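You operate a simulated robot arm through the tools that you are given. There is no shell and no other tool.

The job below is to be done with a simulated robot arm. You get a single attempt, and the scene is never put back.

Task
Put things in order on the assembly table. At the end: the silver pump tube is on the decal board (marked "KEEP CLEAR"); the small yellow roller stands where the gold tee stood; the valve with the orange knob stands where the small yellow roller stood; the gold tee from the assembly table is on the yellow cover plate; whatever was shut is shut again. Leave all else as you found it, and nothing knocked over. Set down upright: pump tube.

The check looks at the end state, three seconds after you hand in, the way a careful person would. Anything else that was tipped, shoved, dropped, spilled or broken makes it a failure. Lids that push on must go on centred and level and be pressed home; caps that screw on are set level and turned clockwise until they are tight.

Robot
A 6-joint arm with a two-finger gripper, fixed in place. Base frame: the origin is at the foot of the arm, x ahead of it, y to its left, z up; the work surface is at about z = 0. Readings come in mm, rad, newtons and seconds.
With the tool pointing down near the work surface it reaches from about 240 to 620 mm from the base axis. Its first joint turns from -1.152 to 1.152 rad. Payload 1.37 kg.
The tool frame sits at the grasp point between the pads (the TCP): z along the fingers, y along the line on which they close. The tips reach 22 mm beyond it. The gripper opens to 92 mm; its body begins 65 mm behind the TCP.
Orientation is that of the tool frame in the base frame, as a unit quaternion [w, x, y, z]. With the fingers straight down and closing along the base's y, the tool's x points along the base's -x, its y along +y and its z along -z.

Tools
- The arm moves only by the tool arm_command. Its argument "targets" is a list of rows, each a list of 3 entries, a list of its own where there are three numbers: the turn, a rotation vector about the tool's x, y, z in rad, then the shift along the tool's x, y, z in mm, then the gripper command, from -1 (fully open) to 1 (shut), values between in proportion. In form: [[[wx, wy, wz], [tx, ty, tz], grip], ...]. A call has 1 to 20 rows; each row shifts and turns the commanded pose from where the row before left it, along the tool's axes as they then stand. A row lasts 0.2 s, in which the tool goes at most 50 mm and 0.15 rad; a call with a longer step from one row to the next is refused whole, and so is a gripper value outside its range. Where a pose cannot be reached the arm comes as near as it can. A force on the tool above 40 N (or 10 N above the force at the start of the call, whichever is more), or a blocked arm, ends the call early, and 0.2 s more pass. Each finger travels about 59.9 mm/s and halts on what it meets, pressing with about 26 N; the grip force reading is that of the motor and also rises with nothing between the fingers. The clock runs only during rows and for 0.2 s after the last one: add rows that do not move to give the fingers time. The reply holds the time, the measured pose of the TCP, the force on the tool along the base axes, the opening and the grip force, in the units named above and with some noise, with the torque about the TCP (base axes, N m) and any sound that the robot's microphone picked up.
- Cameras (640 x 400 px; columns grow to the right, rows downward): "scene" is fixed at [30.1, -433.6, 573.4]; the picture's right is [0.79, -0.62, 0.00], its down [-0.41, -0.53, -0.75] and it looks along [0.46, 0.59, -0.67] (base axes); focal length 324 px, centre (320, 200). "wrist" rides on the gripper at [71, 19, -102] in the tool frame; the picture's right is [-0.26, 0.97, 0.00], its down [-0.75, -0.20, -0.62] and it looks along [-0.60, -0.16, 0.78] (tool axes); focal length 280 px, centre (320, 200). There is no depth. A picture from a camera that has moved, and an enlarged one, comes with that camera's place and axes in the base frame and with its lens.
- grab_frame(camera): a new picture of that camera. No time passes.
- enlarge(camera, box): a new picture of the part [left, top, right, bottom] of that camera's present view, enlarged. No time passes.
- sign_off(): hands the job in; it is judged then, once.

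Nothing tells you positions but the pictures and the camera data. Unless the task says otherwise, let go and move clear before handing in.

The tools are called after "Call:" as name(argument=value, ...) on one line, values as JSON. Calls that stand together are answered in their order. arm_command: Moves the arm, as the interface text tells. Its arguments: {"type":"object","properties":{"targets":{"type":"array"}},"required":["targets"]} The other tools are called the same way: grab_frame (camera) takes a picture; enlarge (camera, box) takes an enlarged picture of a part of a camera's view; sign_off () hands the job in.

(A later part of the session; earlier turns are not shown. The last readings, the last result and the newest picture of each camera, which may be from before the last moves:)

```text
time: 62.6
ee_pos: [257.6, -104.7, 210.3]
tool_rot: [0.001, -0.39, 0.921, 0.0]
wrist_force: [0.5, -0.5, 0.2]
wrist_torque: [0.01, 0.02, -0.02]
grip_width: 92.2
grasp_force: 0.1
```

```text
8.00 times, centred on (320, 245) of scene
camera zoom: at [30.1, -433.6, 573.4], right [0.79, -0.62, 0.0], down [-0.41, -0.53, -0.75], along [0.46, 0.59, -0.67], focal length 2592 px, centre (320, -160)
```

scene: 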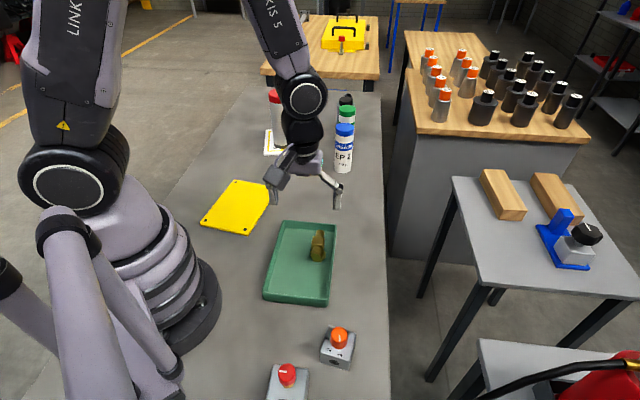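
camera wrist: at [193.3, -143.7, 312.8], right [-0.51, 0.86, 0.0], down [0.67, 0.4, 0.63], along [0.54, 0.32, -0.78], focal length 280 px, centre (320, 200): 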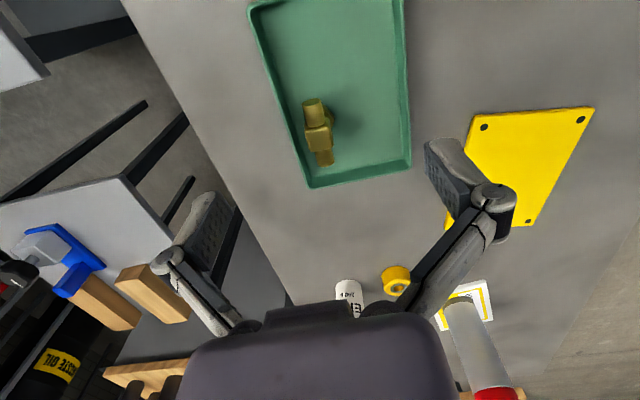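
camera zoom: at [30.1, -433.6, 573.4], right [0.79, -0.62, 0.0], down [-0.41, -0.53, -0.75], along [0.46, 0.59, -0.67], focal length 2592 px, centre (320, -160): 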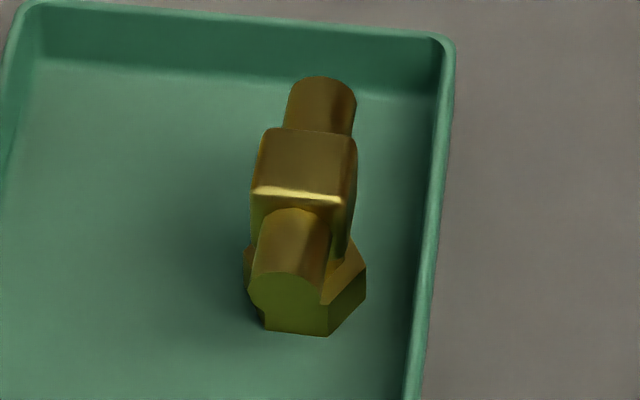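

Tee: bar axis at z≈48, centred at about (302, -79), bar along about 44°, parallel to the tray's long side; block about 23 mm wide, tray rim about 20 mm high. Plate centre is about (246, 178). I'll position above the tee with a partial opening.

Call:
arm_command(targets=[[[0, 0, 0.02], [-24.5, -7.1, 0], -0.3], [[0, 0, 0], [-24.5, -7.1, 0], -0.3], [[0, 0, 0], [0, 0, 40], -0.3], [[0, 0, 0], [0, 0, 40], -0.3], [[0, 0, 0], [0, 0, 35], -0.3], [[0, 0, 0], [0, 0, 0], -0.3], [[0, 0, 0], [0, 0, 0], -0.3], [[0, 0, 0], [0, 0, 0], -0.3]])

Call:
grab_frame(camera="wrist")

Call:
enlarge(camera="scene", box=[240, 160, 400, 260])

```text
time: 64.5
ee_pos: [300.0, -79.3, 97.2]
tool_rot: [0.002, -0.381, 0.925, 0.0]
wrist_force: [-0.2, 0.2, 0.7]
wrist_torque: [-0.01, 0.01, 0.0]
grip_width: 59.6
grasp_force: 0.2
```

```text
taken
camera wrist: at [235.0, -116.9, 200.1], right [-0.49, 0.87, 0.0], down [0.68, 0.38, 0.63], along [0.54, 0.31, -0.78], focal length 280 px, centre (320, 200)
```

wrist: 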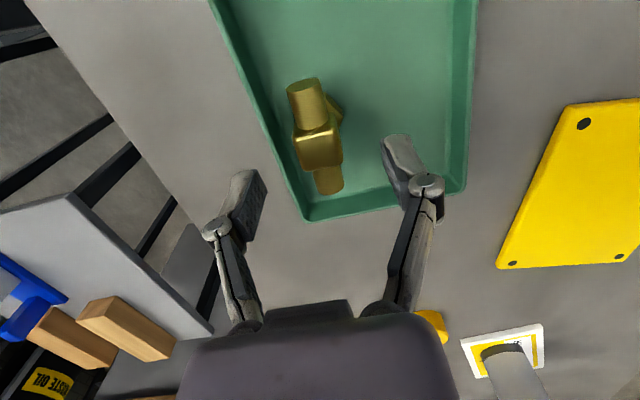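

```text
4.00 times, centred on (320, 210) of scene
camera zoom: at [30.1, -433.6, 573.4], right [0.79, -0.62, 0.0], down [-0.41, -0.53, -0.75], along [0.46, 0.59, -0.67], focal length 1296 px, centre (320, 160)
```

zoom: 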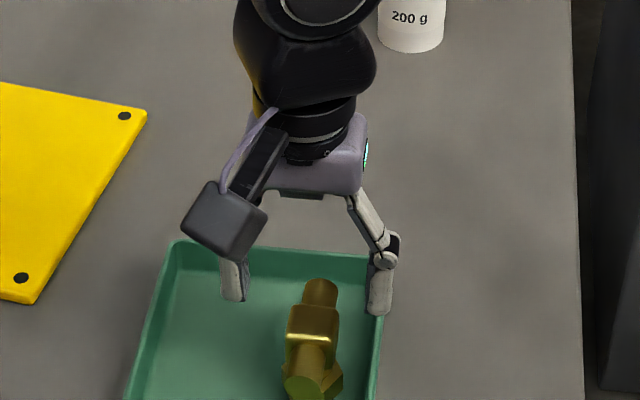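

I'm above the tee. Zooming once more to refine the alignment before descending.

Call:
enlarge(camera="wrist", box=[256, 60, 384, 220])

```text
2.50 times, centred on (320, 140) of wrist
camera zoom: at [235.0, -116.9, 200.1], right [-0.49, 0.87, 0.0], down [0.68, 0.38, 0.63], along [0.54, 0.31, -0.78], focal length 701 px, centre (320, 350)
```

zoom: 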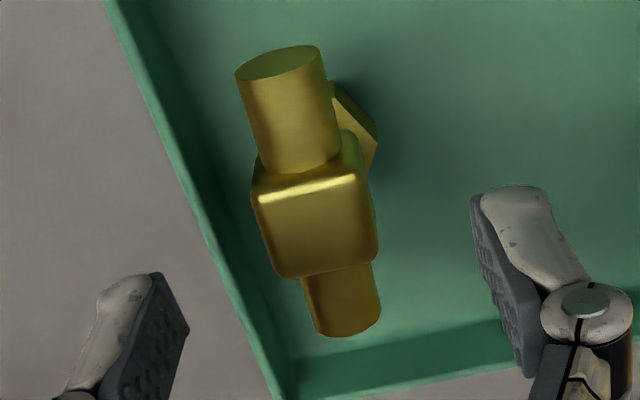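

Tee is about 3 mm further along the bar direction than the TCP and well centred across. Descending to z≈48.

Call:
arm_command(targets=[[[0, 0, 0], [-3, -0.8, 15], -0.3], [[0, 0, 0], [0, 0, 15], -0.3], [[0, 0, 0], [0, 0, 12], -0.3], [[0, 0, 0], [0, 0, 7], -0.3], [[0, 0, 0], [0, 0, 0], -0.3], [[0, 0, 0], [0, 0, 0], -0.3]])

Call:
grab_frame(camera="wrist")

Call:
enlarge(camera="scene", box=[260, 190, 380, 265])

```text
time: 65.8
ee_pos: [303.8, -80.8, 47.6]
tool_rot: [0.001, -0.38, 0.925, 0.0]
wrist_force: [-0.7, 0.1, -0.7]
wrist_torque: [0.01, -0.02, -0.04]
grip_width: 60.0
grasp_force: 0.0
```

```text
taken
camera wrist: at [239.4, -117.1, 149.8], right [-0.49, 0.87, 0.0], down [0.68, 0.38, 0.63], along [0.54, 0.31, -0.78], focal length 280 px, centre (320, 200)
```

wrist: 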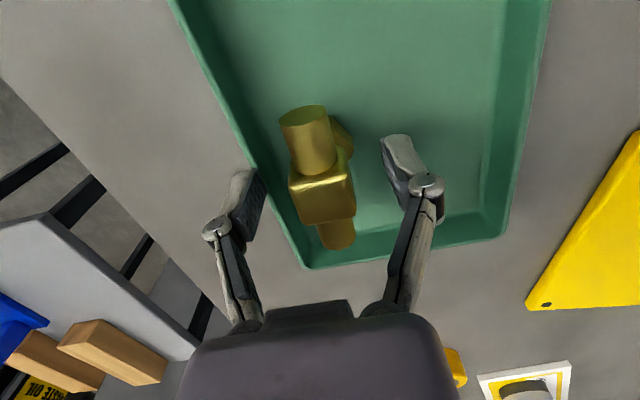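

```text
5.33 times, centred on (320, 228) of scene
camera zoom: at [30.1, -433.6, 573.4], right [0.79, -0.62, 0.0], down [-0.41, -0.53, -0.75], along [0.46, 0.59, -0.67], focal length 1728 px, centre (320, 53)
```

zoom: 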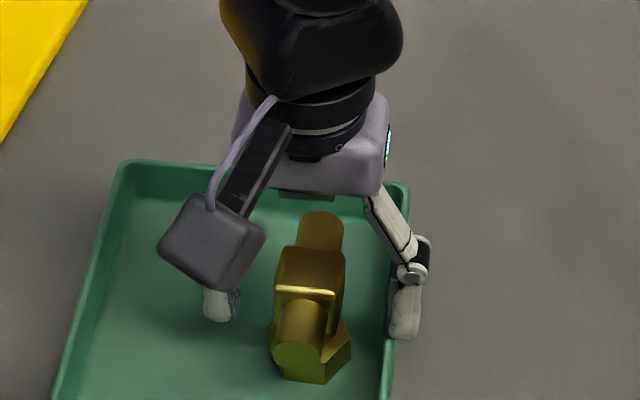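

The block sits between the pads and the tips are above the rim. Closing gently.

Call:
arm_command(targets=[[[0, 0, 0], [0, 0, 0], 0.1], [[0, 0, 0], [0, 0, 0], 0.4], [[0, 0, 0], [0, 0, 0], 0.7], [[0, 0, 0], [0, 0, 0], 1], [[0, 0, 0], [0, 0, 0], 1], [[0, 0, 0], [0, 0, 0], 1]])

Call:
grab_frame(camera="wrist")

Call:
enlarge(camera="scene", box=[260, 190, 380, 265])

```text
time: 66.6
ee_pos: [310.9, -83.1, 52.0]
tool_rot: [0.01, -0.378, 0.926, -0.006]
wrist_force: [6.8, -16.1, 29.2]
wrist_torque: [-0.89, -0.59, -0.11]
grip_width: 32.6
grasp_force: 14.4
stopped in row 3: the force on the tool passed its limit at 45 N (the readings are from after the stop); the commanded pose is now the measured one
```

```text
taken
camera wrist: at [243.4, -119.1, 151.6], right [-0.49, 0.87, -0.02], down [0.67, 0.38, 0.64], along [0.56, 0.3, -0.77], focal length 280 px, centre (320, 200)
```

wrist: 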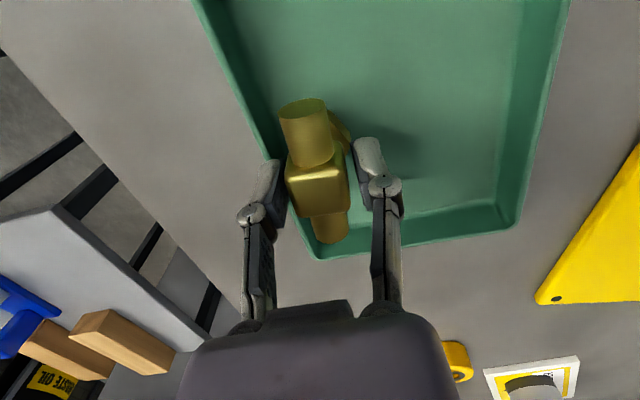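

```text
5.33 times, centred on (320, 228) of scene
camera zoom: at [30.0, -433.5, 573.5], right [0.79, -0.62, 0.0], down [-0.41, -0.53, -0.75], along [0.46, 0.59, -0.67], focal length 1728 px, centre (320, 53)
```

zoom: 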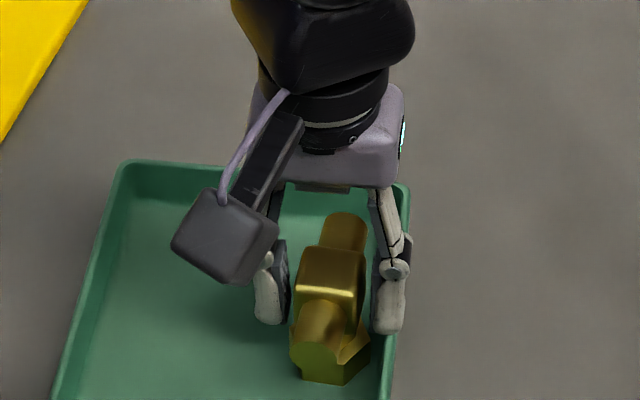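

The fingertips extend further as they close, so the rim-side tip pressed on the tray rim and nudged the tee. I'll lift slightly while easing the fingers open, then reassess.

Call:
arm_command(targets=[[[0, 0, 0], [0, 0, -4], 0.29], [[0, 0, 0], [0, 0, -4], 0.22], [[0, 0, 0], [0, 0, -6], 0.12], [[0, 0, 0], [0, 0, -10], 0.0], [[0, 0, 0], [0, 0, -10], -0.1], [[0, 0, 0], [0, 0, 0], -0.1]])

Call:
grab_frame(camera="wrist")

Call:
enlarge(camera="scene", box=[240, 200, 400, 320])

```text
time: 68.0
ee_pos: [306.5, -80.5, 83.8]
tool_rot: [0.003, -0.379, 0.925, -0.001]
wrist_force: [-0.5, -0.4, 0.1]
wrist_torque: [0.02, 0.02, 0.02]
grip_width: 50.6
grasp_force: 0.0
```

```text
taken
camera wrist: at [240.9, -118.4, 185.6], right [-0.49, 0.87, -0.01], down [0.67, 0.38, 0.63], along [0.55, 0.31, -0.78], focal length 280 px, centre (320, 200)
```

wrist: 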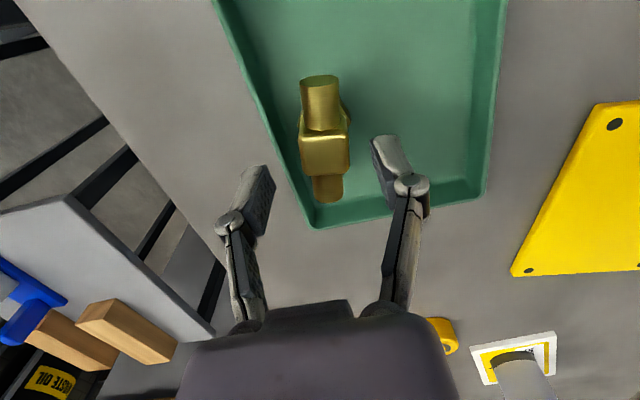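

```text
3.33 times, centred on (320, 260) of scene
camera zoom: at [30.1, -433.6, 573.4], right [0.79, -0.62, 0.0], down [-0.41, -0.53, -0.75], along [0.46, 0.59, -0.67], focal length 1080 px, centre (320, 0)
```

zoom: 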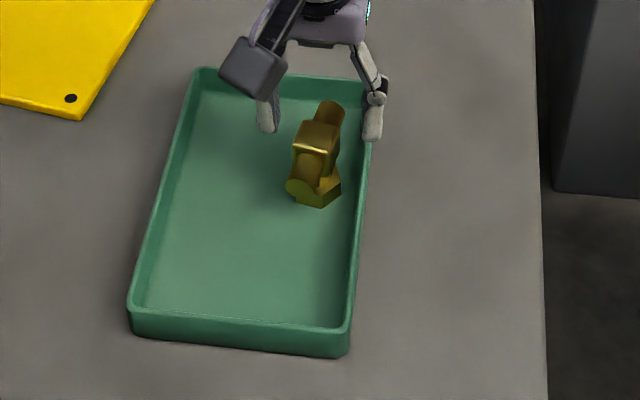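

Tee still stands, slightly turned and shifted; the fingers are clear. I'll compare the tray's position with the original zoom.

Call:
enlarge(camera="scene", box=[240, 210, 400, 310])

Call:
enlarge(camera="wrist", box=[256, 60, 384, 220])

```text
4.00 times, centred on (320, 260) of scene
camera zoom: at [30.1, -433.6, 573.4], right [0.79, -0.62, 0.0], down [-0.41, -0.53, -0.75], along [0.46, 0.59, -0.67], focal length 1296 px, centre (320, -40)
```

zoom: 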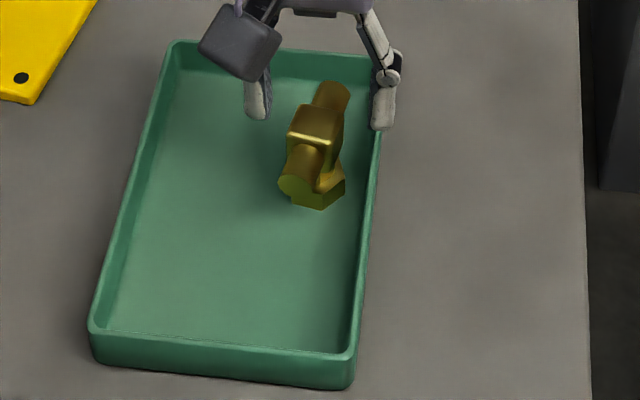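

```text
2.50 times, centred on (320, 140) of wrist
camera zoom: at [240.9, -118.4, 185.6], right [-0.49, 0.87, -0.01], down [0.67, 0.38, 0.63], along [0.55, 0.31, -0.78], focal length 701 px, centre (320, 350)
```

zoom: 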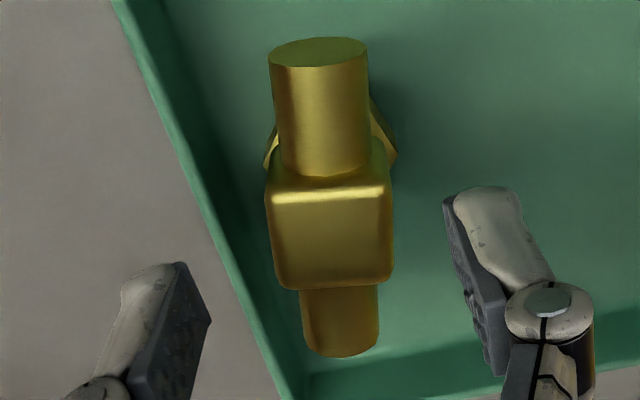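

The tray hasn't moved; the tee just turned to about 34° and is centred at about (302.5, -80.5). I'll re-align the yaw and centre, staying high enough that the tips clear the rim.

Call:
arm_command(targets=[[[0, 0, 0], [0.7, 2.75, 0], -0.1], [[0, 0, 0.0925], [0, 0, 0], -0.1], [[0, 0, 0.0925], [0, 0, 0], -0.1], [[0, 0, 0], [0, 0, 0], -0.1], [[0, 0, 0], [0, 0, 0], -0.1]])

Call:
enlarge(camera="wrist", box=[240, 60, 400, 220])

```text
time: 69.2
ee_pos: [304.1, -79.8, 82.7]
tool_rot: [0.004, -0.293, 0.956, -0.002]
wrist_force: [-0.4, -0.6, 0.2]
wrist_torque: [-0.02, -0.02, 0.03]
grip_width: 50.3
grasp_force: 0.0
```

```text
2.50 times, centred on (320, 140) of wrist
camera zoom: at [232.5, -104.4, 184.6], right [-0.32, 0.95, 0.0], down [0.73, 0.25, 0.63], along [0.6, 0.2, -0.78], focal length 701 px, centre (320, 350)
```

zoom: 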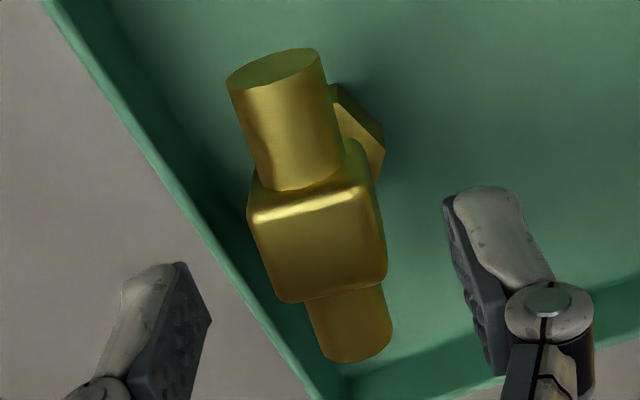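

The bar is aligned with the tool x axis within about 1° and centred within 0.5 mm. Descending to z≈56 so the tips stay above the rim.

Call:
arm_command(targets=[[[0, 0, 0], [0, -0.5, 10], -0.1], [[0, 0, 0], [0, 0, 10], -0.1], [[0, 0, 0], [0, 0, 6.5], -0.1], [[0, 0, 0], [0, 0, 0], -0.1], [[0, 0, 0], [0, 0, 0], -0.1]])

Call:
enlarge(camera="scene", box=[260, 190, 380, 265])

```text
time: 70.4
ee_pos: [304.6, -82.2, 55.4]
tool_rot: [0.005, -0.292, 0.956, -0.002]
wrist_force: [0.3, 0.0, 0.1]
wrist_torque: [0.02, 0.01, 0.01]
grip_width: 50.7
grasp_force: 0.0
```

```text
5.33 times, centred on (320, 228) of scene
camera zoom: at [30.1, -433.6, 573.4], right [0.79, -0.62, 0.0], down [-0.41, -0.53, -0.75], along [0.46, 0.59, -0.67], focal length 1728 px, centre (320, 53)
```

zoom: 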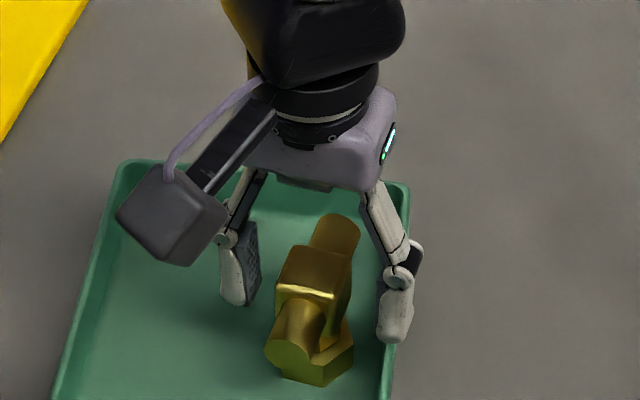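

Call:
arm_command(targets=[[[0, 0, 0], [0, 0, 0], 0.15], [[0, 0, 0], [0, 0, 0], 0.35], [[0, 0, 0], [0, 0, 0], 0.35]])

Call:
enlarge(camera="wrist", box=[240, 100, 400, 260])

```text
time: 71.2
ee_pos: [305.0, -81.7, 56.7]
tool_rot: [0.004, -0.293, 0.956, -0.003]
wrist_force: [-0.7, -0.4, 2.4]
wrist_torque: [-0.08, 0.01, -0.03]
grip_width: 31.8
grasp_force: 25.8
```

```text
2.50 times, centred on (320, 180) of wrist
camera zoom: at [233.4, -106.3, 156.9], right [-0.32, 0.95, 0.0], down [0.73, 0.25, 0.63], along [0.6, 0.2, -0.78], focal length 701 px, centre (320, 250)
```

zoom: 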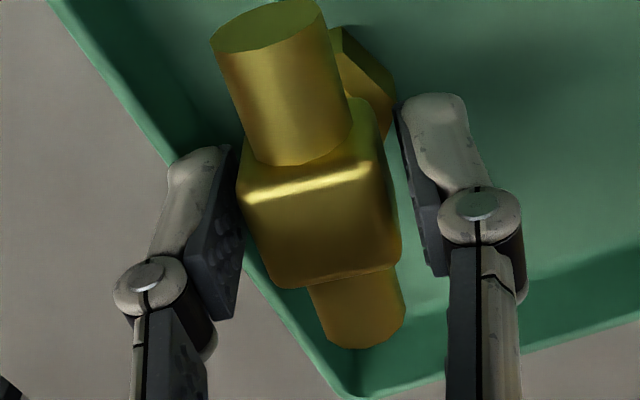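

Contact at 31.8 mm, which looks like the block itself. Applying full grip force and checking.

Call:
arm_command(targets=[[[0, 0, 0], [0, 0, 0], 0.6], [[0, 0, 0], [0, 0, 0], 1], [[0, 0, 0], [0, 0, 0], 1], [[0, 0, 0], [0, 0, 0], 1]])

Call:
enlarge(camera="wrist", box=[240, 100, 400, 260])

Call:
enlarge(camera="scene", box=[260, 190, 380, 265])

```text
time: 72.2
ee_pos: [304.7, -81.9, 54.2]
tool_rot: [0.004, -0.293, 0.956, -0.002]
wrist_force: [-0.2, 0.3, 2.0]
wrist_torque: [-0.01, 0.01, 0.0]
grip_width: 31.7
grasp_force: 26.3
```

```text
2.50 times, centred on (320, 180) of wrist
camera zoom: at [233.4, -106.3, 156.9], right [-0.32, 0.95, 0.0], down [0.73, 0.25, 0.63], along [0.6, 0.2, -0.78], focal length 701 px, centre (320, 250)
```

zoom: 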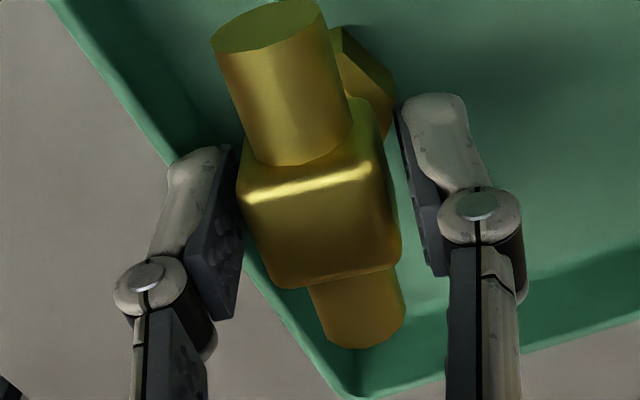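

```text
5.33 times, centred on (320, 228) of scene
camera zoom: at [30.1, -433.6, 573.4], right [0.79, -0.62, 0.0], down [-0.41, -0.53, -0.75], along [0.46, 0.59, -0.67], focal length 1728 px, centre (320, 53)
```

zoom: 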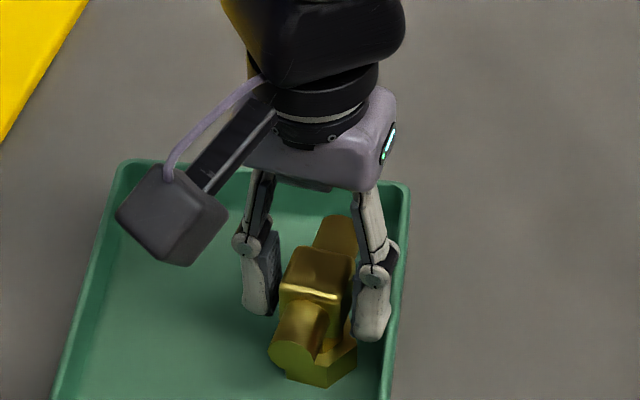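

Call:
arm_command(targets=[[[0, 0, 0], [0, 0, -5], 1], [[0, 0, 0], [0, 0, -10], 1], [[0, 0, 0], [0, 0, -10], 1], [[0, 0, 0], [0, 0, 0], 1], [[0, 0, 0], [0, 0, 0], 1]])

Call:
enlarge(camera="scene", box=[240, 190, 400, 290])

Call:
grab_frame(camera="wrist")

```text
time: 73.4
ee_pos: [303.7, -81.4, 80.5]
tool_rot: [0.004, -0.293, 0.956, -0.002]
wrist_force: [-0.9, 0.8, -0.8]
wrist_torque: [0.01, -0.04, 0.03]
grip_width: 31.6
grasp_force: 26.5
```

```text
4.00 times, centred on (320, 240) of scene
camera zoom: at [30.1, -433.6, 573.4], right [0.79, -0.62, 0.0], down [-0.41, -0.53, -0.75], along [0.46, 0.59, -0.67], focal length 1296 px, centre (320, 40)
```

zoom: 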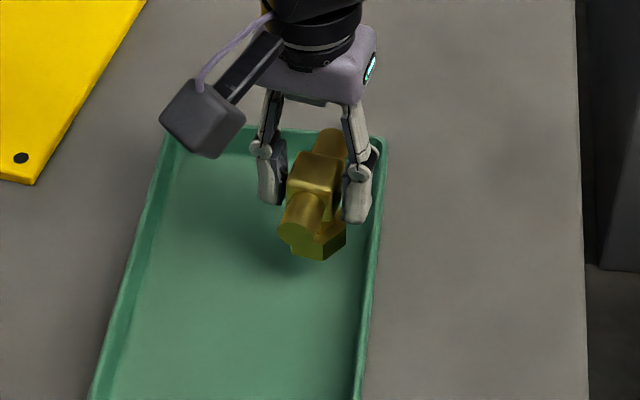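

```text
taken
camera wrist: at [232.8, -105.1, 181.8], right [-0.32, 0.95, 0.0], down [0.73, 0.25, 0.63], along [0.6, 0.2, -0.78], focal length 280 px, centre (320, 200)
```

wrist: 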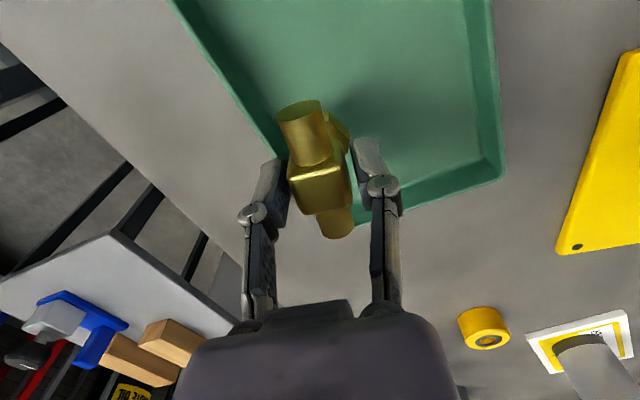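

The tee is held level and light. Lifting and carrying it to the cover plate centre.

Call:
arm_command(targets=[[[0, 0, 0], [0, 0, -15], 1], [[0, 0, 0], [0, 0, -15], 1], [[0, 0, 0], [-10.8, 27.5, 0], 1], [[0, 0, 0], [-10.8, 27.5, 0], 1], [[0, 0, 0], [-10.8, 27.5, 0], 1], [[0, 0, 0], [-10.8, 27.5, 0], 1], [[0, 0, 0], [-10.8, 27.5, 0], 1], [[0, 0, 0], [-10.8, 27.5, 0], 1], [[0, 0, 0], [-10.8, 27.5, 0], 1], [[0, 0, 0], [-10.8, 27.5, 0], 1], [[0, 0, 0], [-10.8, 27.5, 0], 1], [[0, 0, 0], [0, 0, 0], 1], [[0, 0, 0], [0, 0, 0], 1]])

Call:
grab_frame(camera="scene")

Call:
grab_frame(camera="wrist")

```text
time: 76.2
ee_pos: [251.1, 164.7, 108.6]
tool_rot: [0.006, -0.293, 0.956, -0.003]
wrist_force: [-0.3, -0.5, -1.3]
wrist_torque: [0.0, -0.03, 0.0]
grip_width: 31.9
grasp_force: 25.4
out of reach, approached as far as the arm can: row 11
```

```text
taken
```

scene: 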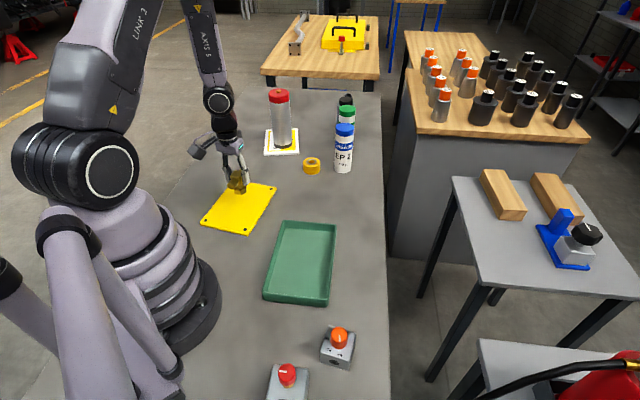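

```text
taken
camera wrist: at [179.0, 140.7, 209.6], right [-0.32, 0.95, -0.01], down [0.73, 0.25, 0.63], along [0.6, 0.2, -0.77], focal length 280 px, centre (320, 200)
```

wrist: 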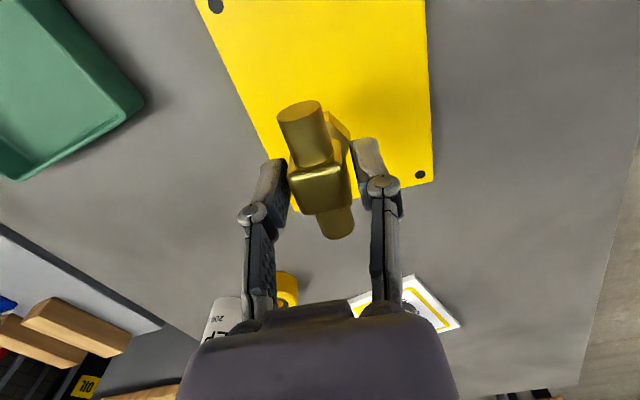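

The forearm is nearly vertical there, close to the wrist singularity, so I'll use the outer part of the plate instead, about (290, 190), which is well inside its edges. I'll move outward and re-level.

Call:
arm_command(targets=[[[0, 0, 0], [-15.4, -0.4, 0], 1], [[0, 0, 0], [-15.4, -0.4, 0], 1], [[0, 0, 0], [-15.5, -0.4, 0], 1], [[-0.009, 0.0097, 0], [0, 0, 0], 1], [[0, 0, 0], [0, 0, 0], 1], [[0, 0, 0], [0, 0, 0], 1]])

Call:
grab_frame(camera="scene")

Call:
grab_frame(camera="wrist")

```text
time: 77.6
ee_pos: [287.2, 188.0, 111.0]
tool_rot: [-0.001, -0.292, 0.956, 0.001]
wrist_force: [0.7, 0.5, -0.1]
wrist_torque: [0.01, -0.01, 0.0]
grip_width: 32.2
grasp_force: 26.7
out of reach, approached as far as the arm can: row 1
```

```text
taken
```

scene: 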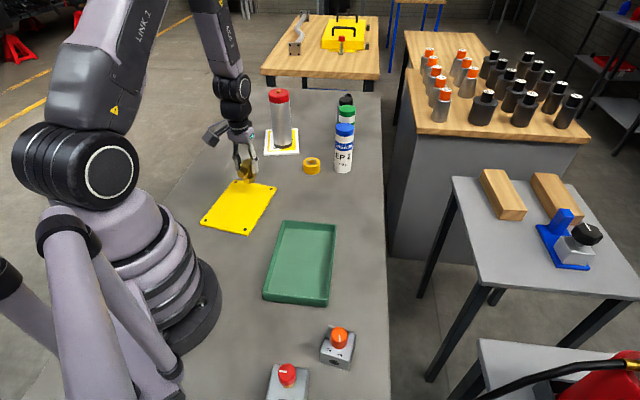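

```text
taken
camera wrist: at [218.5, 163.1, 213.0], right [-0.32, 0.95, 0.0], down [0.74, 0.25, 0.62], along [0.59, 0.2, -0.78], focal length 280 px, centre (320, 200)
```

wrist: 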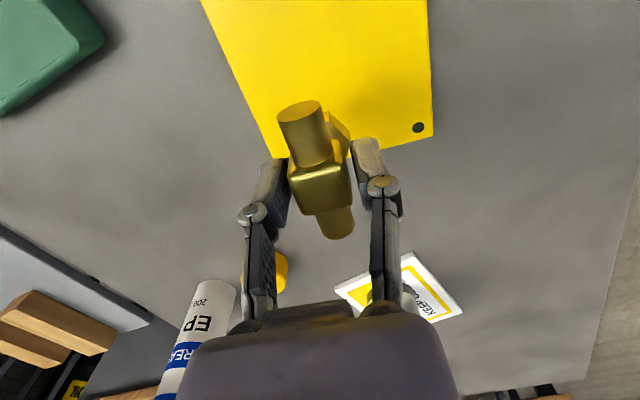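

The tee is over the plate, at least 38 mm from its edges, and level. Lowering in stages.

Call:
arm_command(targets=[[[0, 0, 0], [0, 0, 12], 1], [[0, 0, 0], [0, 0, 12], 1], [[0, 0, 0], [0, 0, 12], 1], [[0, 0, 0], [0, 0, 8], 1], [[0, 0, 0], [0, 0, 0], 1], [[0, 0, 0], [0, 0, 0], 1]])

Call:
enlarge(camera="scene", box=[190, 140, 310, 240])

```text
time: 79.0
ee_pos: [287.4, 190.2, 66.4]
tool_rot: [-0.002, -0.293, 0.956, 0.002]
wrist_force: [0.1, -0.9, -1.4]
wrist_torque: [-0.03, 0.0, 0.0]
grip_width: 31.8
grasp_force: 26.3
```

```text
4.00 times, centred on (250, 190) of scene
camera zoom: at [30.1, -433.6, 573.4], right [0.79, -0.62, 0.0], down [-0.41, -0.53, -0.74], along [0.46, 0.59, -0.67], focal length 1296 px, centre (600, 240)
```

zoom: 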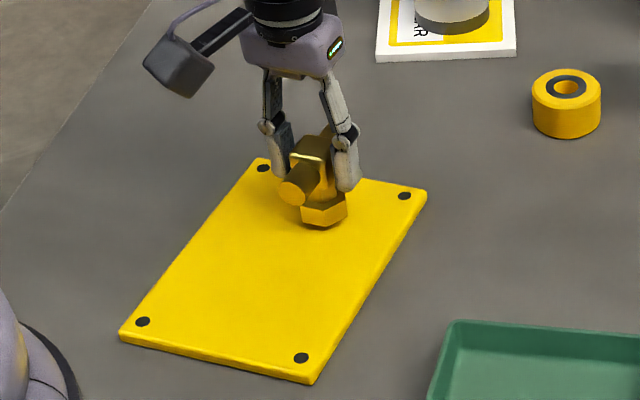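

Call:
arm_command(targets=[[[0, 0, 0], [0, 0, 2], 1], [[0, 0, 0], [0, 0, 2], 1], [[0, 0, 0], [0, 0, 2], 1], [[0, 0, 0], [0, 0, 0], 1], [[0, 0, 0], [0, 0, 0], 1]])

Call:
enlarge(camera="scene", box=[230, 160, 310, 210])

```text
time: 80.2
ee_pos: [287.7, 188.2, 60.1]
tool_rot: [-0.002, -0.293, 0.956, 0.001]
wrist_force: [-0.7, -0.7, -0.9]
wrist_torque: [-0.02, 0.04, 0.03]
grip_width: 32.1
grasp_force: 25.9
```

```text
8.00 times, centred on (270, 185) of scene
camera zoom: at [30.1, -433.6, 573.4], right [0.79, -0.62, 0.0], down [-0.41, -0.53, -0.74], along [0.46, 0.59, -0.67], focal length 2592 px, centre (720, 320)
```

zoom: 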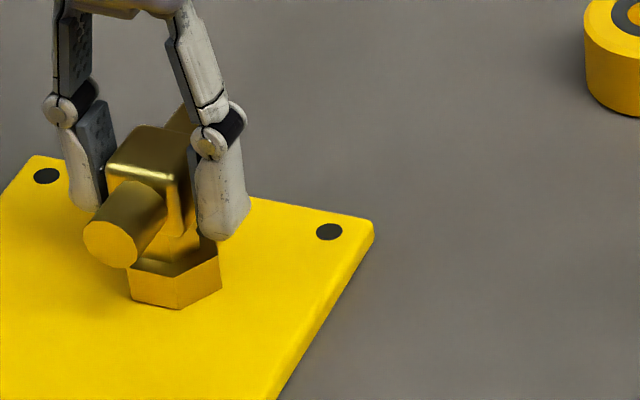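

Call:
arm_command(targets=[[[0, 0, 0], [0, 0, 1], 1], [[0, 0, 0], [0, 0, 1], 1], [[0, 0, 0], [0, 0, 0], 1]])

```text
time: 81.0
ee_pos: [288.1, 189.1, 59.2]
tool_rot: [-0.003, -0.293, 0.956, 0.002]
wrist_force: [-6.0, -3.1, 17.9]
wrist_torque: [-0.01, 0.04, 0.0]
grip_width: 32.1
grasp_force: 25.7
```

Contact with the plate. I'll ease the pressure slightly and release.

Call:
arm_command(targets=[[[0, 0, 0], [0, 0, -0.8], 1], [[0, 0, 0], [0, 0, 0], 0.25], [[0, 0, 0], [0, 0, 0], 0.1], [[0, 0, 0], [0, 0, 0], -0.1], [[0, 0, 0], [0, 0, 0], -0.3], [[0, 0, 0], [0, 0, 0], -0.3]])

Call:
enlarge(camera="scene", box=[230, 160, 310, 210])

```text
time: 82.4
ee_pos: [288.9, 189.6, 59.3]
tool_rot: [-0.001, -0.292, 0.956, 0.002]
wrist_force: [0.1, -0.4, 0.1]
wrist_torque: [0.05, 0.01, 0.01]
grip_width: 59.7
grasp_force: 0.1
```

```text
8.00 times, centred on (270, 185) of scene
camera zoom: at [30.1, -433.6, 573.4], right [0.79, -0.62, 0.0], down [-0.41, -0.53, -0.75], along [0.46, 0.59, -0.67], focal length 2592 px, centre (720, 320)
```

zoom: 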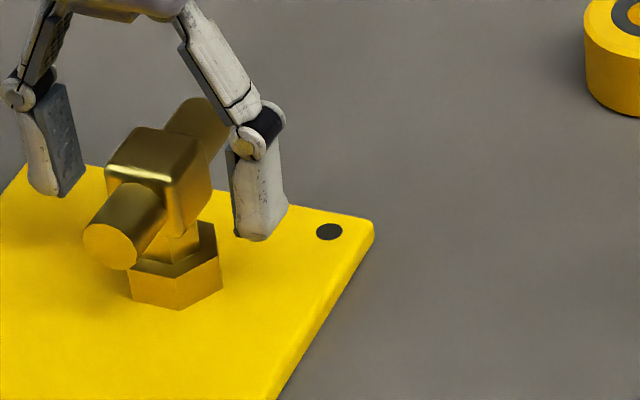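

The tee stands on the plate. I'll lift away, yaw so the fingers will close parallel to the tray's long wall (needed to set the roller down in the tray), and go above the roller.

Call:
arm_command(targets=[[[0, 0, 0], [0, 0, -15], -0.3], [[0, 0, 0], [0, 0, -25], -0.3], [[0, 0, 0], [0, 0, -35], -0.3], [[0, 0, 0], [0, 0, -40], -0.3], [[0, 0, 0.138], [0, 0, 0], -0.3], [[0, 0, 0.138], [0, 0, 0], -0.3], [[0, 0, 0.138], [0, 0, 0], -0.3], [[0, 0, 0.138], [0, 0, 0], -0.3], [[0, 0, 0.138], [0, 0, 0], -0.3], [[0, 0, 0.138], [0, 0, 0], -0.3], [[0, 0, 0.138], [0, 0, 0], -0.3], [[0, 0, 0.138], [0, 0, 0], -0.3], [[0, 0, 0.138], [0, 0, 0], -0.3], [[0, 0, 0.138], [0, 0, 0], -0.3], [[0, 0, 0], [0, 0, 0], -0.3], [[0, 0, 0], [0, 0, 0], -0.3]])

Call:
grab_frame(camera="scene")

```text
time: 85.8
ee_pos: [288.4, 187.8, 175.1]
tool_rot: [-0.001, 0.384, 0.923, 0.0]
wrist_force: [0.0, 0.7, 1.1]
wrist_torque: [-0.02, 0.01, 0.0]
grip_width: 59.7
grasp_force: 0.0
```

```text
taken
```

scene: 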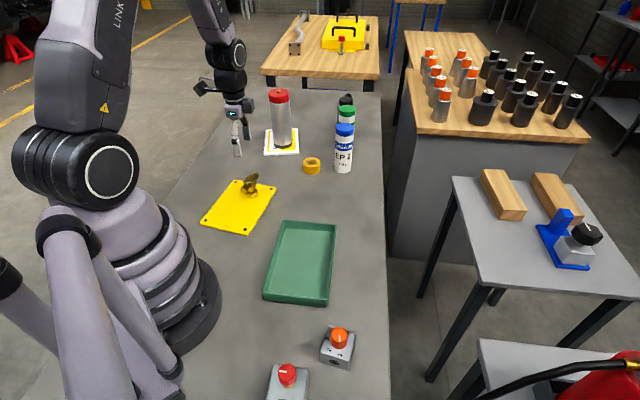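

Moving above the roller.

Call:
arm_command(targets=[[[0, 0, 0], [-27.7, 28.5, 5], -0.3], [[0, 0, 0], [-27.7, 28.5, 5], -0.3], [[0, 0, 0], [-27.7, 28.5, 5], -0.3], [[0, 0, 0], [-27.7, 28.5, 5], -0.3], [[0, 0, 0], [-27.7, 28.5, 5], -0.3], [[0, 0, 0], [0, 0, 0], -0.3], [[0, 0, 0], [0, 0, 0], -0.3]])

Call:
grab_frame(camera="wrist")

Call:
enlarge(camera="wrist", box=[240, 60, 400, 220])

Call:
enlarge(camera="scene", box=[240, 90, 400, 190])

```text
time: 87.4
ee_pos: [491.3, 190.2, 149.9]
tool_rot: [-0.001, 0.384, 0.923, 0.0]
wrist_force: [-0.2, 0.7, 0.1]
wrist_torque: [0.0, -0.05, 0.03]
grip_width: 59.6
grasp_force: 0.1
```

```text
taken
camera wrist: at [455.1, 252.2, 252.7], right [0.87, 0.5, 0.0], down [0.39, -0.68, 0.62], along [0.31, -0.54, -0.78], focal length 280 px, centre (320, 200)
```

wrist: 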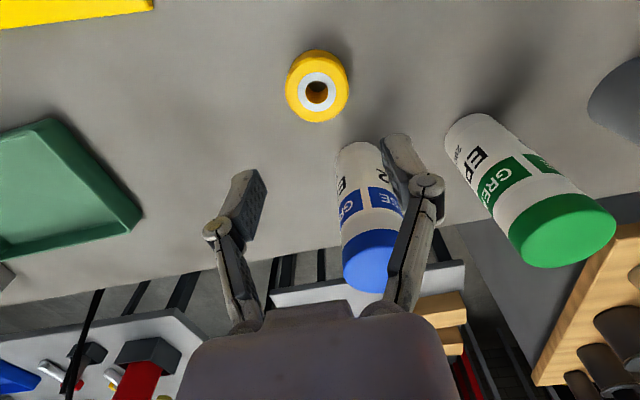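

```text
2.50 times, centred on (320, 140) of wrist
camera zoom: at [455.1, 252.2, 252.7], right [0.87, 0.5, 0.0], down [0.39, -0.68, 0.62], along [0.31, -0.54, -0.78], focal length 701 px, centre (320, 350)
```

zoom: 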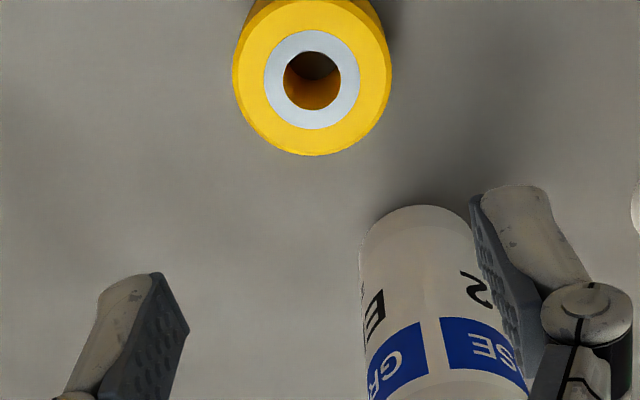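

```text
4.00 times, centred on (320, 140) of scene
camera zoom: at [30.1, -433.6, 573.4], right [0.79, -0.62, 0.0], down [-0.41, -0.53, -0.75], along [0.46, 0.59, -0.67], focal length 1296 px, centre (320, 440)
```

zoom: 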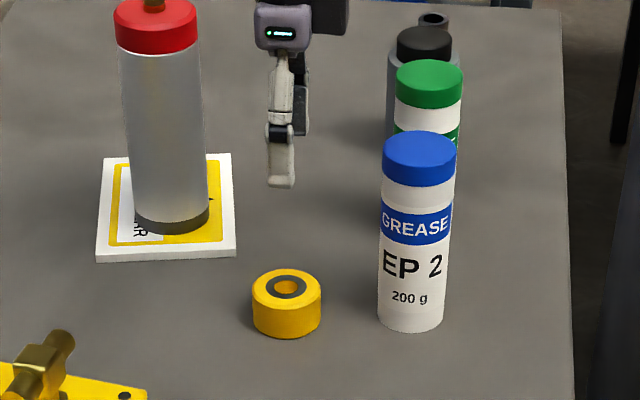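

Roller measured at about (487.5, 190), 4 mm from the TCP. Centring and descending.

Call:
arm_command(targets=[[[0, 0, 0], [3.8, -1.6, 20], -0.45], [[0, 0, 0], [0, 0, 35], -0.45], [[0, 0, 0], [0, 0, 30], -0.45], [[0, 0, 0], [0, 0, 0], -0.45], [[0, 0, 0], [0, 0, 0], -0.45]])

Call:
enlarge(camera="wrist", box=[220, 60, 420, 260])

Call:
enlarge(camera="scene", box=[240, 90, 400, 190])

```text
time: 88.6
ee_pos: [486.1, 194.3, 64.8]
tool_rot: [-0.002, 0.383, 0.924, 0.0]
wrist_force: [-0.2, -0.3, -0.6]
wrist_torque: [0.0, 0.0, 0.01]
grip_width: 66.4
grasp_force: 0.1
```

```text
2.00 times, centred on (320, 160) of wrist
camera zoom: at [449.7, 255.4, 166.2], right [0.87, 0.5, 0.0], down [0.39, -0.68, 0.62], along [0.31, -0.54, -0.78], focal length 561 px, centre (320, 280)
```

zoom: 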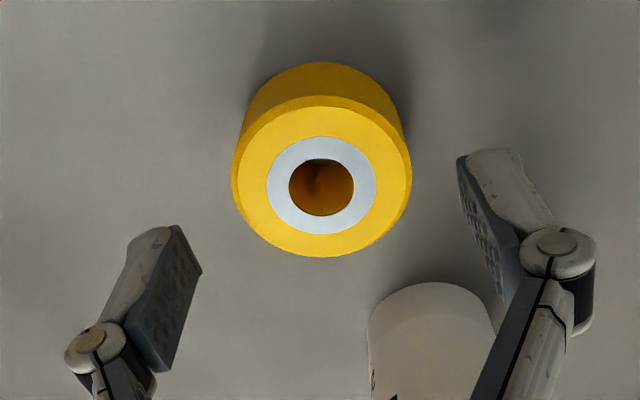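

```text
4.00 times, centred on (320, 140) of scene
camera zoom: at [30.1, -433.6, 573.4], right [0.79, -0.62, 0.0], down [-0.41, -0.53, -0.75], along [0.46, 0.59, -0.67], focal length 1296 px, centre (320, 440)
```

zoom: 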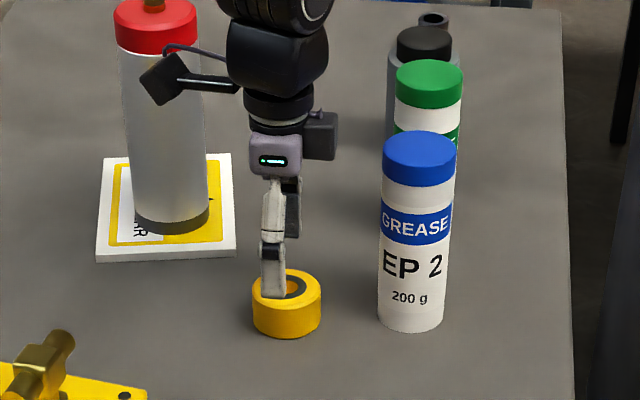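

Call:
arm_command(targets=[[[0, 0, 0], [-1.8, -0.2, 15], -0.45], [[0, 0, 0], [0, 0, 14], -0.45], [[0, 0, 0], [0, 0, 9], -0.45], [[0, 0, 0], [0, 0, 0], -0.45], [[0, 0, 0], [0, 0, 0], -0.45]])

Call:
enlarge(camera="wrist", box=[220, 60, 420, 260])

Call:
enlarge(camera="scene", box=[260, 120, 380, 195])

```text
time: 89.8
ee_pos: [486.3, 191.0, 24.6]
tool_rot: [-0.002, 0.384, 0.924, -0.001]
wrist_force: [0.1, 0.4, 0.4]
wrist_torque: [0.02, 0.02, -0.04]
grip_width: 66.6
grasp_force: 0.0
```

```text
2.00 times, centred on (320, 160) of wrist
camera zoom: at [448.9, 252.6, 127.7], right [0.87, 0.5, 0.0], down [0.39, -0.68, 0.62], along [0.31, -0.54, -0.78], focal length 561 px, centre (320, 280)
```

zoom: 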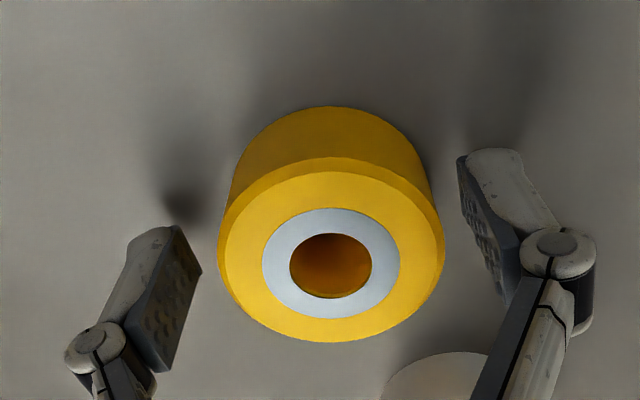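

```text
5.33 times, centred on (320, 158) of scene
camera zoom: at [30.1, -433.6, 573.4], right [0.79, -0.62, 0.0], down [-0.41, -0.53, -0.75], along [0.46, 0.59, -0.67], focal length 1728 px, centre (320, 427)
```

zoom: 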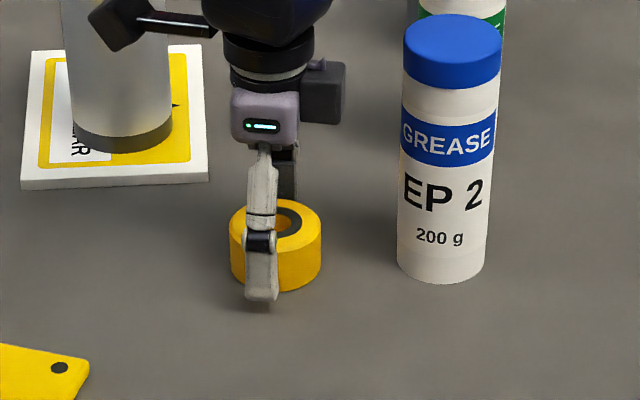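

The roller is between the fingers at z≈25. Closing.

Call:
arm_command(targets=[[[0, 0, 0], [0, 0, 0], -0.2], [[0, 0, 0], [0, 0, 0], 0.1], [[0, 0, 0], [0, 0, 0], 0.5], [[0, 0, 0], [0, 0, 0], 1], [[0, 0, 0], [0, 0, 0], 1]])

Call:
enlarge(camera="wrist", box=[220, 60, 420, 260])

```text
time: 91.0
ee_pos: [486.0, 190.8, 24.9]
tool_rot: [-0.001, 0.384, 0.923, 0.0]
wrist_force: [-1.2, 0.1, 3.8]
wrist_torque: [-0.01, -0.03, -0.01]
grip_width: 50.4
grasp_force: 26.0
```

```text
2.00 times, centred on (320, 160) of wrist
camera zoom: at [449.0, 252.6, 127.9], right [0.87, 0.5, 0.0], down [0.39, -0.68, 0.62], along [0.31, -0.54, -0.78], focal length 561 px, centre (320, 280)
```

zoom: 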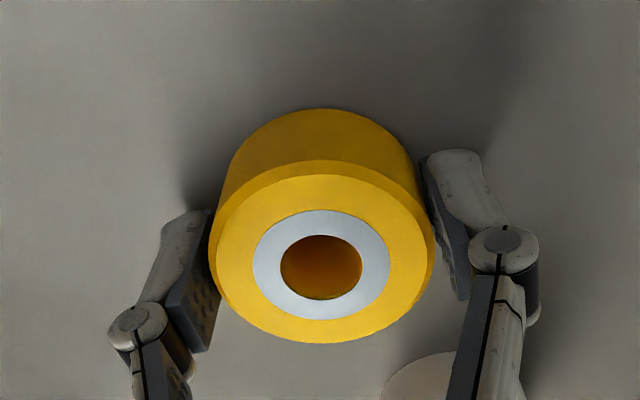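

Roller gripped at 50.4 mm and centred. Lifting and carrying it to the tray, above the tee's original spot (302, -79).

Call:
arm_command(targets=[[[0, 0, 0], [0, 0, -10], 1], [[0, 0, 0], [0, 0, -30], 1], [[0, 0, 0], [0, 0, -30], 1], [[0, 0, 0], [0, 0, -30], 1], [[0, 0, 0], [-6.03, -32, 0], 1], [[0, 0, 0], [-6.03, -32, 0], 1], [[0, 0, 0], [-6.03, -32, 0], 1], [[0, 0, 0], [-6.03, -32, 0], 1], [[0, 0, 0], [-6.03, -32, 0], 1], [[0, 0, 0], [-6.03, -32, 0], 1], [[0, 0, 0], [-6.03, -32, 0], 1], [[0, 0, 0], [-6.03, -32, 0], 1], [[0, 0, 0], [-6.03, -32, 0], 1], [[0, 0, 0], [-6.03, -32, 0], 1], [[0, 0, 0], [0, 0, 0], 1], [[0, 0, 0], [0, 0, 0], 1]])

Call:
grab_frame(camera="wrist")

Call:
grab_frame(camera="scene")

```text
time: 94.4
ee_pos: [303.8, -79.0, 126.8]
tool_rot: [-0.002, 0.384, 0.923, 0.0]
wrist_force: [0.9, 0.0, -1.7]
wrist_torque: [0.0, 0.03, 0.02]
grip_width: 50.6
grasp_force: 25.9
```

```text
taken
camera wrist: at [265.9, -16.2, 229.6], right [0.87, 0.5, 0.0], down [0.39, -0.68, 0.62], along [0.31, -0.54, -0.78], focal length 280 px, centre (320, 200)
```

wrist: 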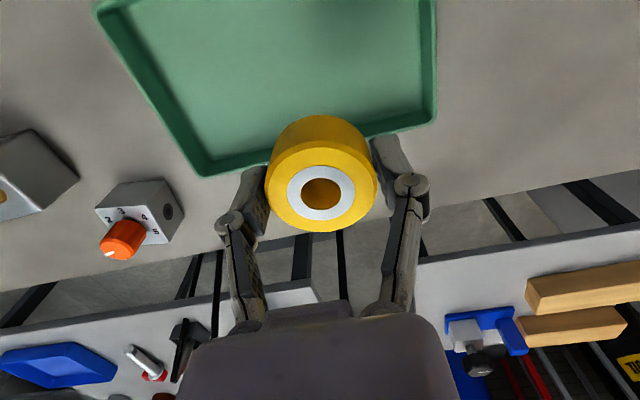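

```text
taken
```

scene: 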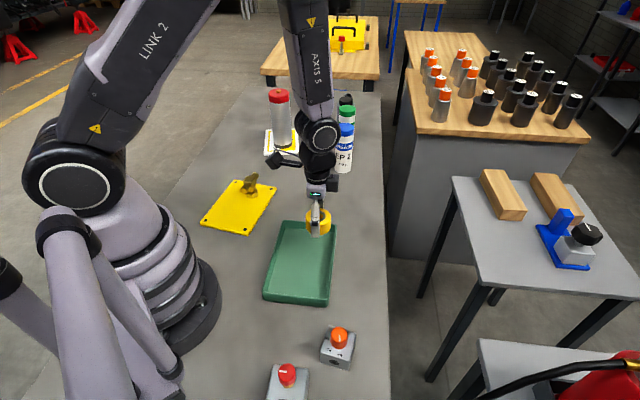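

The roller is above the tray. I'll zoom to check its alignment with the rim before lowering.

Call:
arm_command(targets=[[[0, 0, 0], [1.5, 0, 15], 1], [[0, 0, 0], [0, 0, 20], 1], [[0, 0, 0], [0, 0, 20], 1], [[0, 0, 0], [0, 0, 10], 1], [[0, 0, 0], [0, 0, 0], 1], [[0, 0, 0], [0, 0, 0], 1]])

Call:
grab_frame(camera="wrist")

Call:
enlarge(camera="scene", box=[240, 190, 400, 310])

```text
time: 95.8
ee_pos: [299.6, -75.6, 62.1]
tool_rot: [-0.002, 0.383, 0.924, -0.001]
wrist_force: [0.4, -0.6, -0.3]
wrist_torque: [0.02, -0.02, 0.03]
grip_width: 50.8
grasp_force: 26.3
```

```text
taken
camera wrist: at [264.3, -13.5, 165.5], right [0.87, 0.5, 0.0], down [0.39, -0.68, 0.62], along [0.31, -0.54, -0.78], focal length 280 px, centre (320, 200)
```

wrist: 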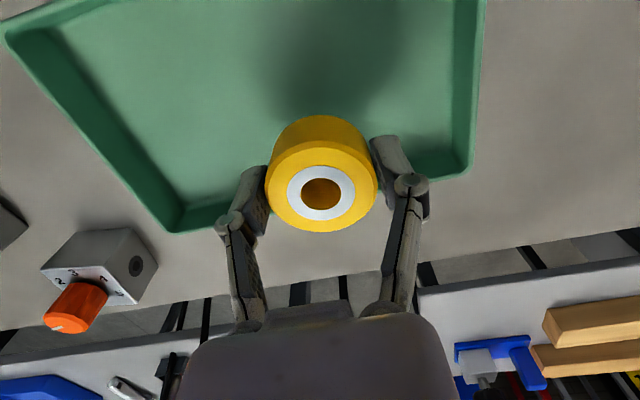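

```text
3.33 times, centred on (320, 250) of scene
camera zoom: at [30.1, -433.6, 573.4], right [0.79, -0.62, 0.0], down [-0.41, -0.53, -0.75], along [0.46, 0.59, -0.67], focal length 1080 px, centre (320, 33)
```

zoom: 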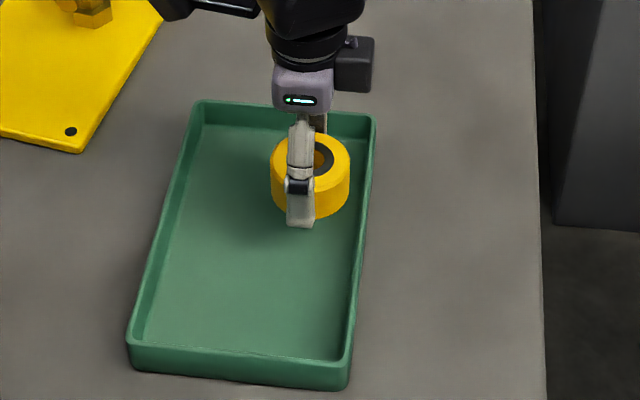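

Call:
enlarge(camera="wrist", box=[150, 130, 310, 250])

Call:
enlarge(camera="wrist", box=[360, 100, 500, 200])

```text
3.33 times, centred on (230, 190) of wrist
camera zoom: at [264.3, -13.5, 165.5], right [0.87, 0.5, 0.0], down [0.39, -0.68, 0.62], along [0.31, -0.54, -0.78], focal length 935 px, centre (620, 233)
```

zoom: 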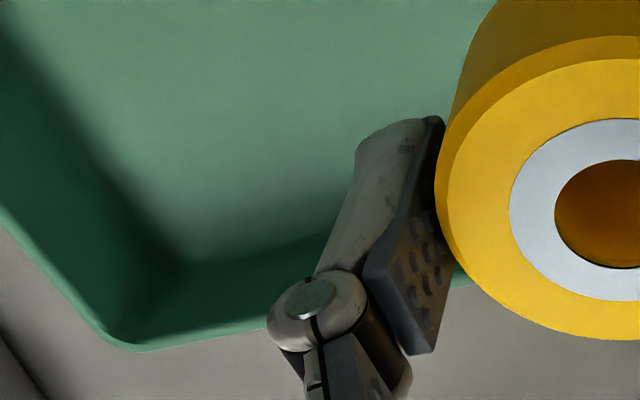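

```text
4.00 times, centred on (430, 150) of wrist
camera zoom: at [264.3, -13.5, 165.5], right [0.87, 0.5, 0.0], down [0.39, -0.68, 0.62], along [0.31, -0.54, -0.78], focal length 1122 px, centre (-120, 400)
```

zoom: 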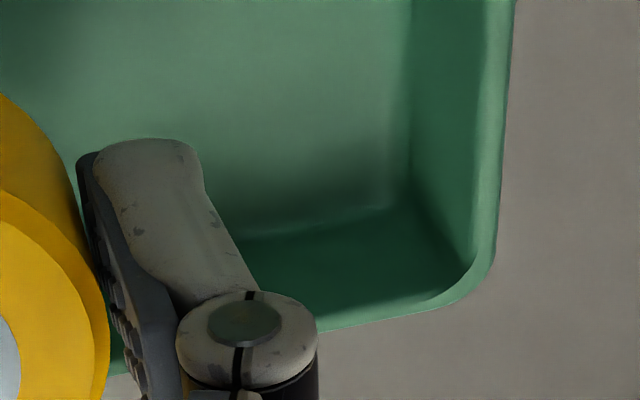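

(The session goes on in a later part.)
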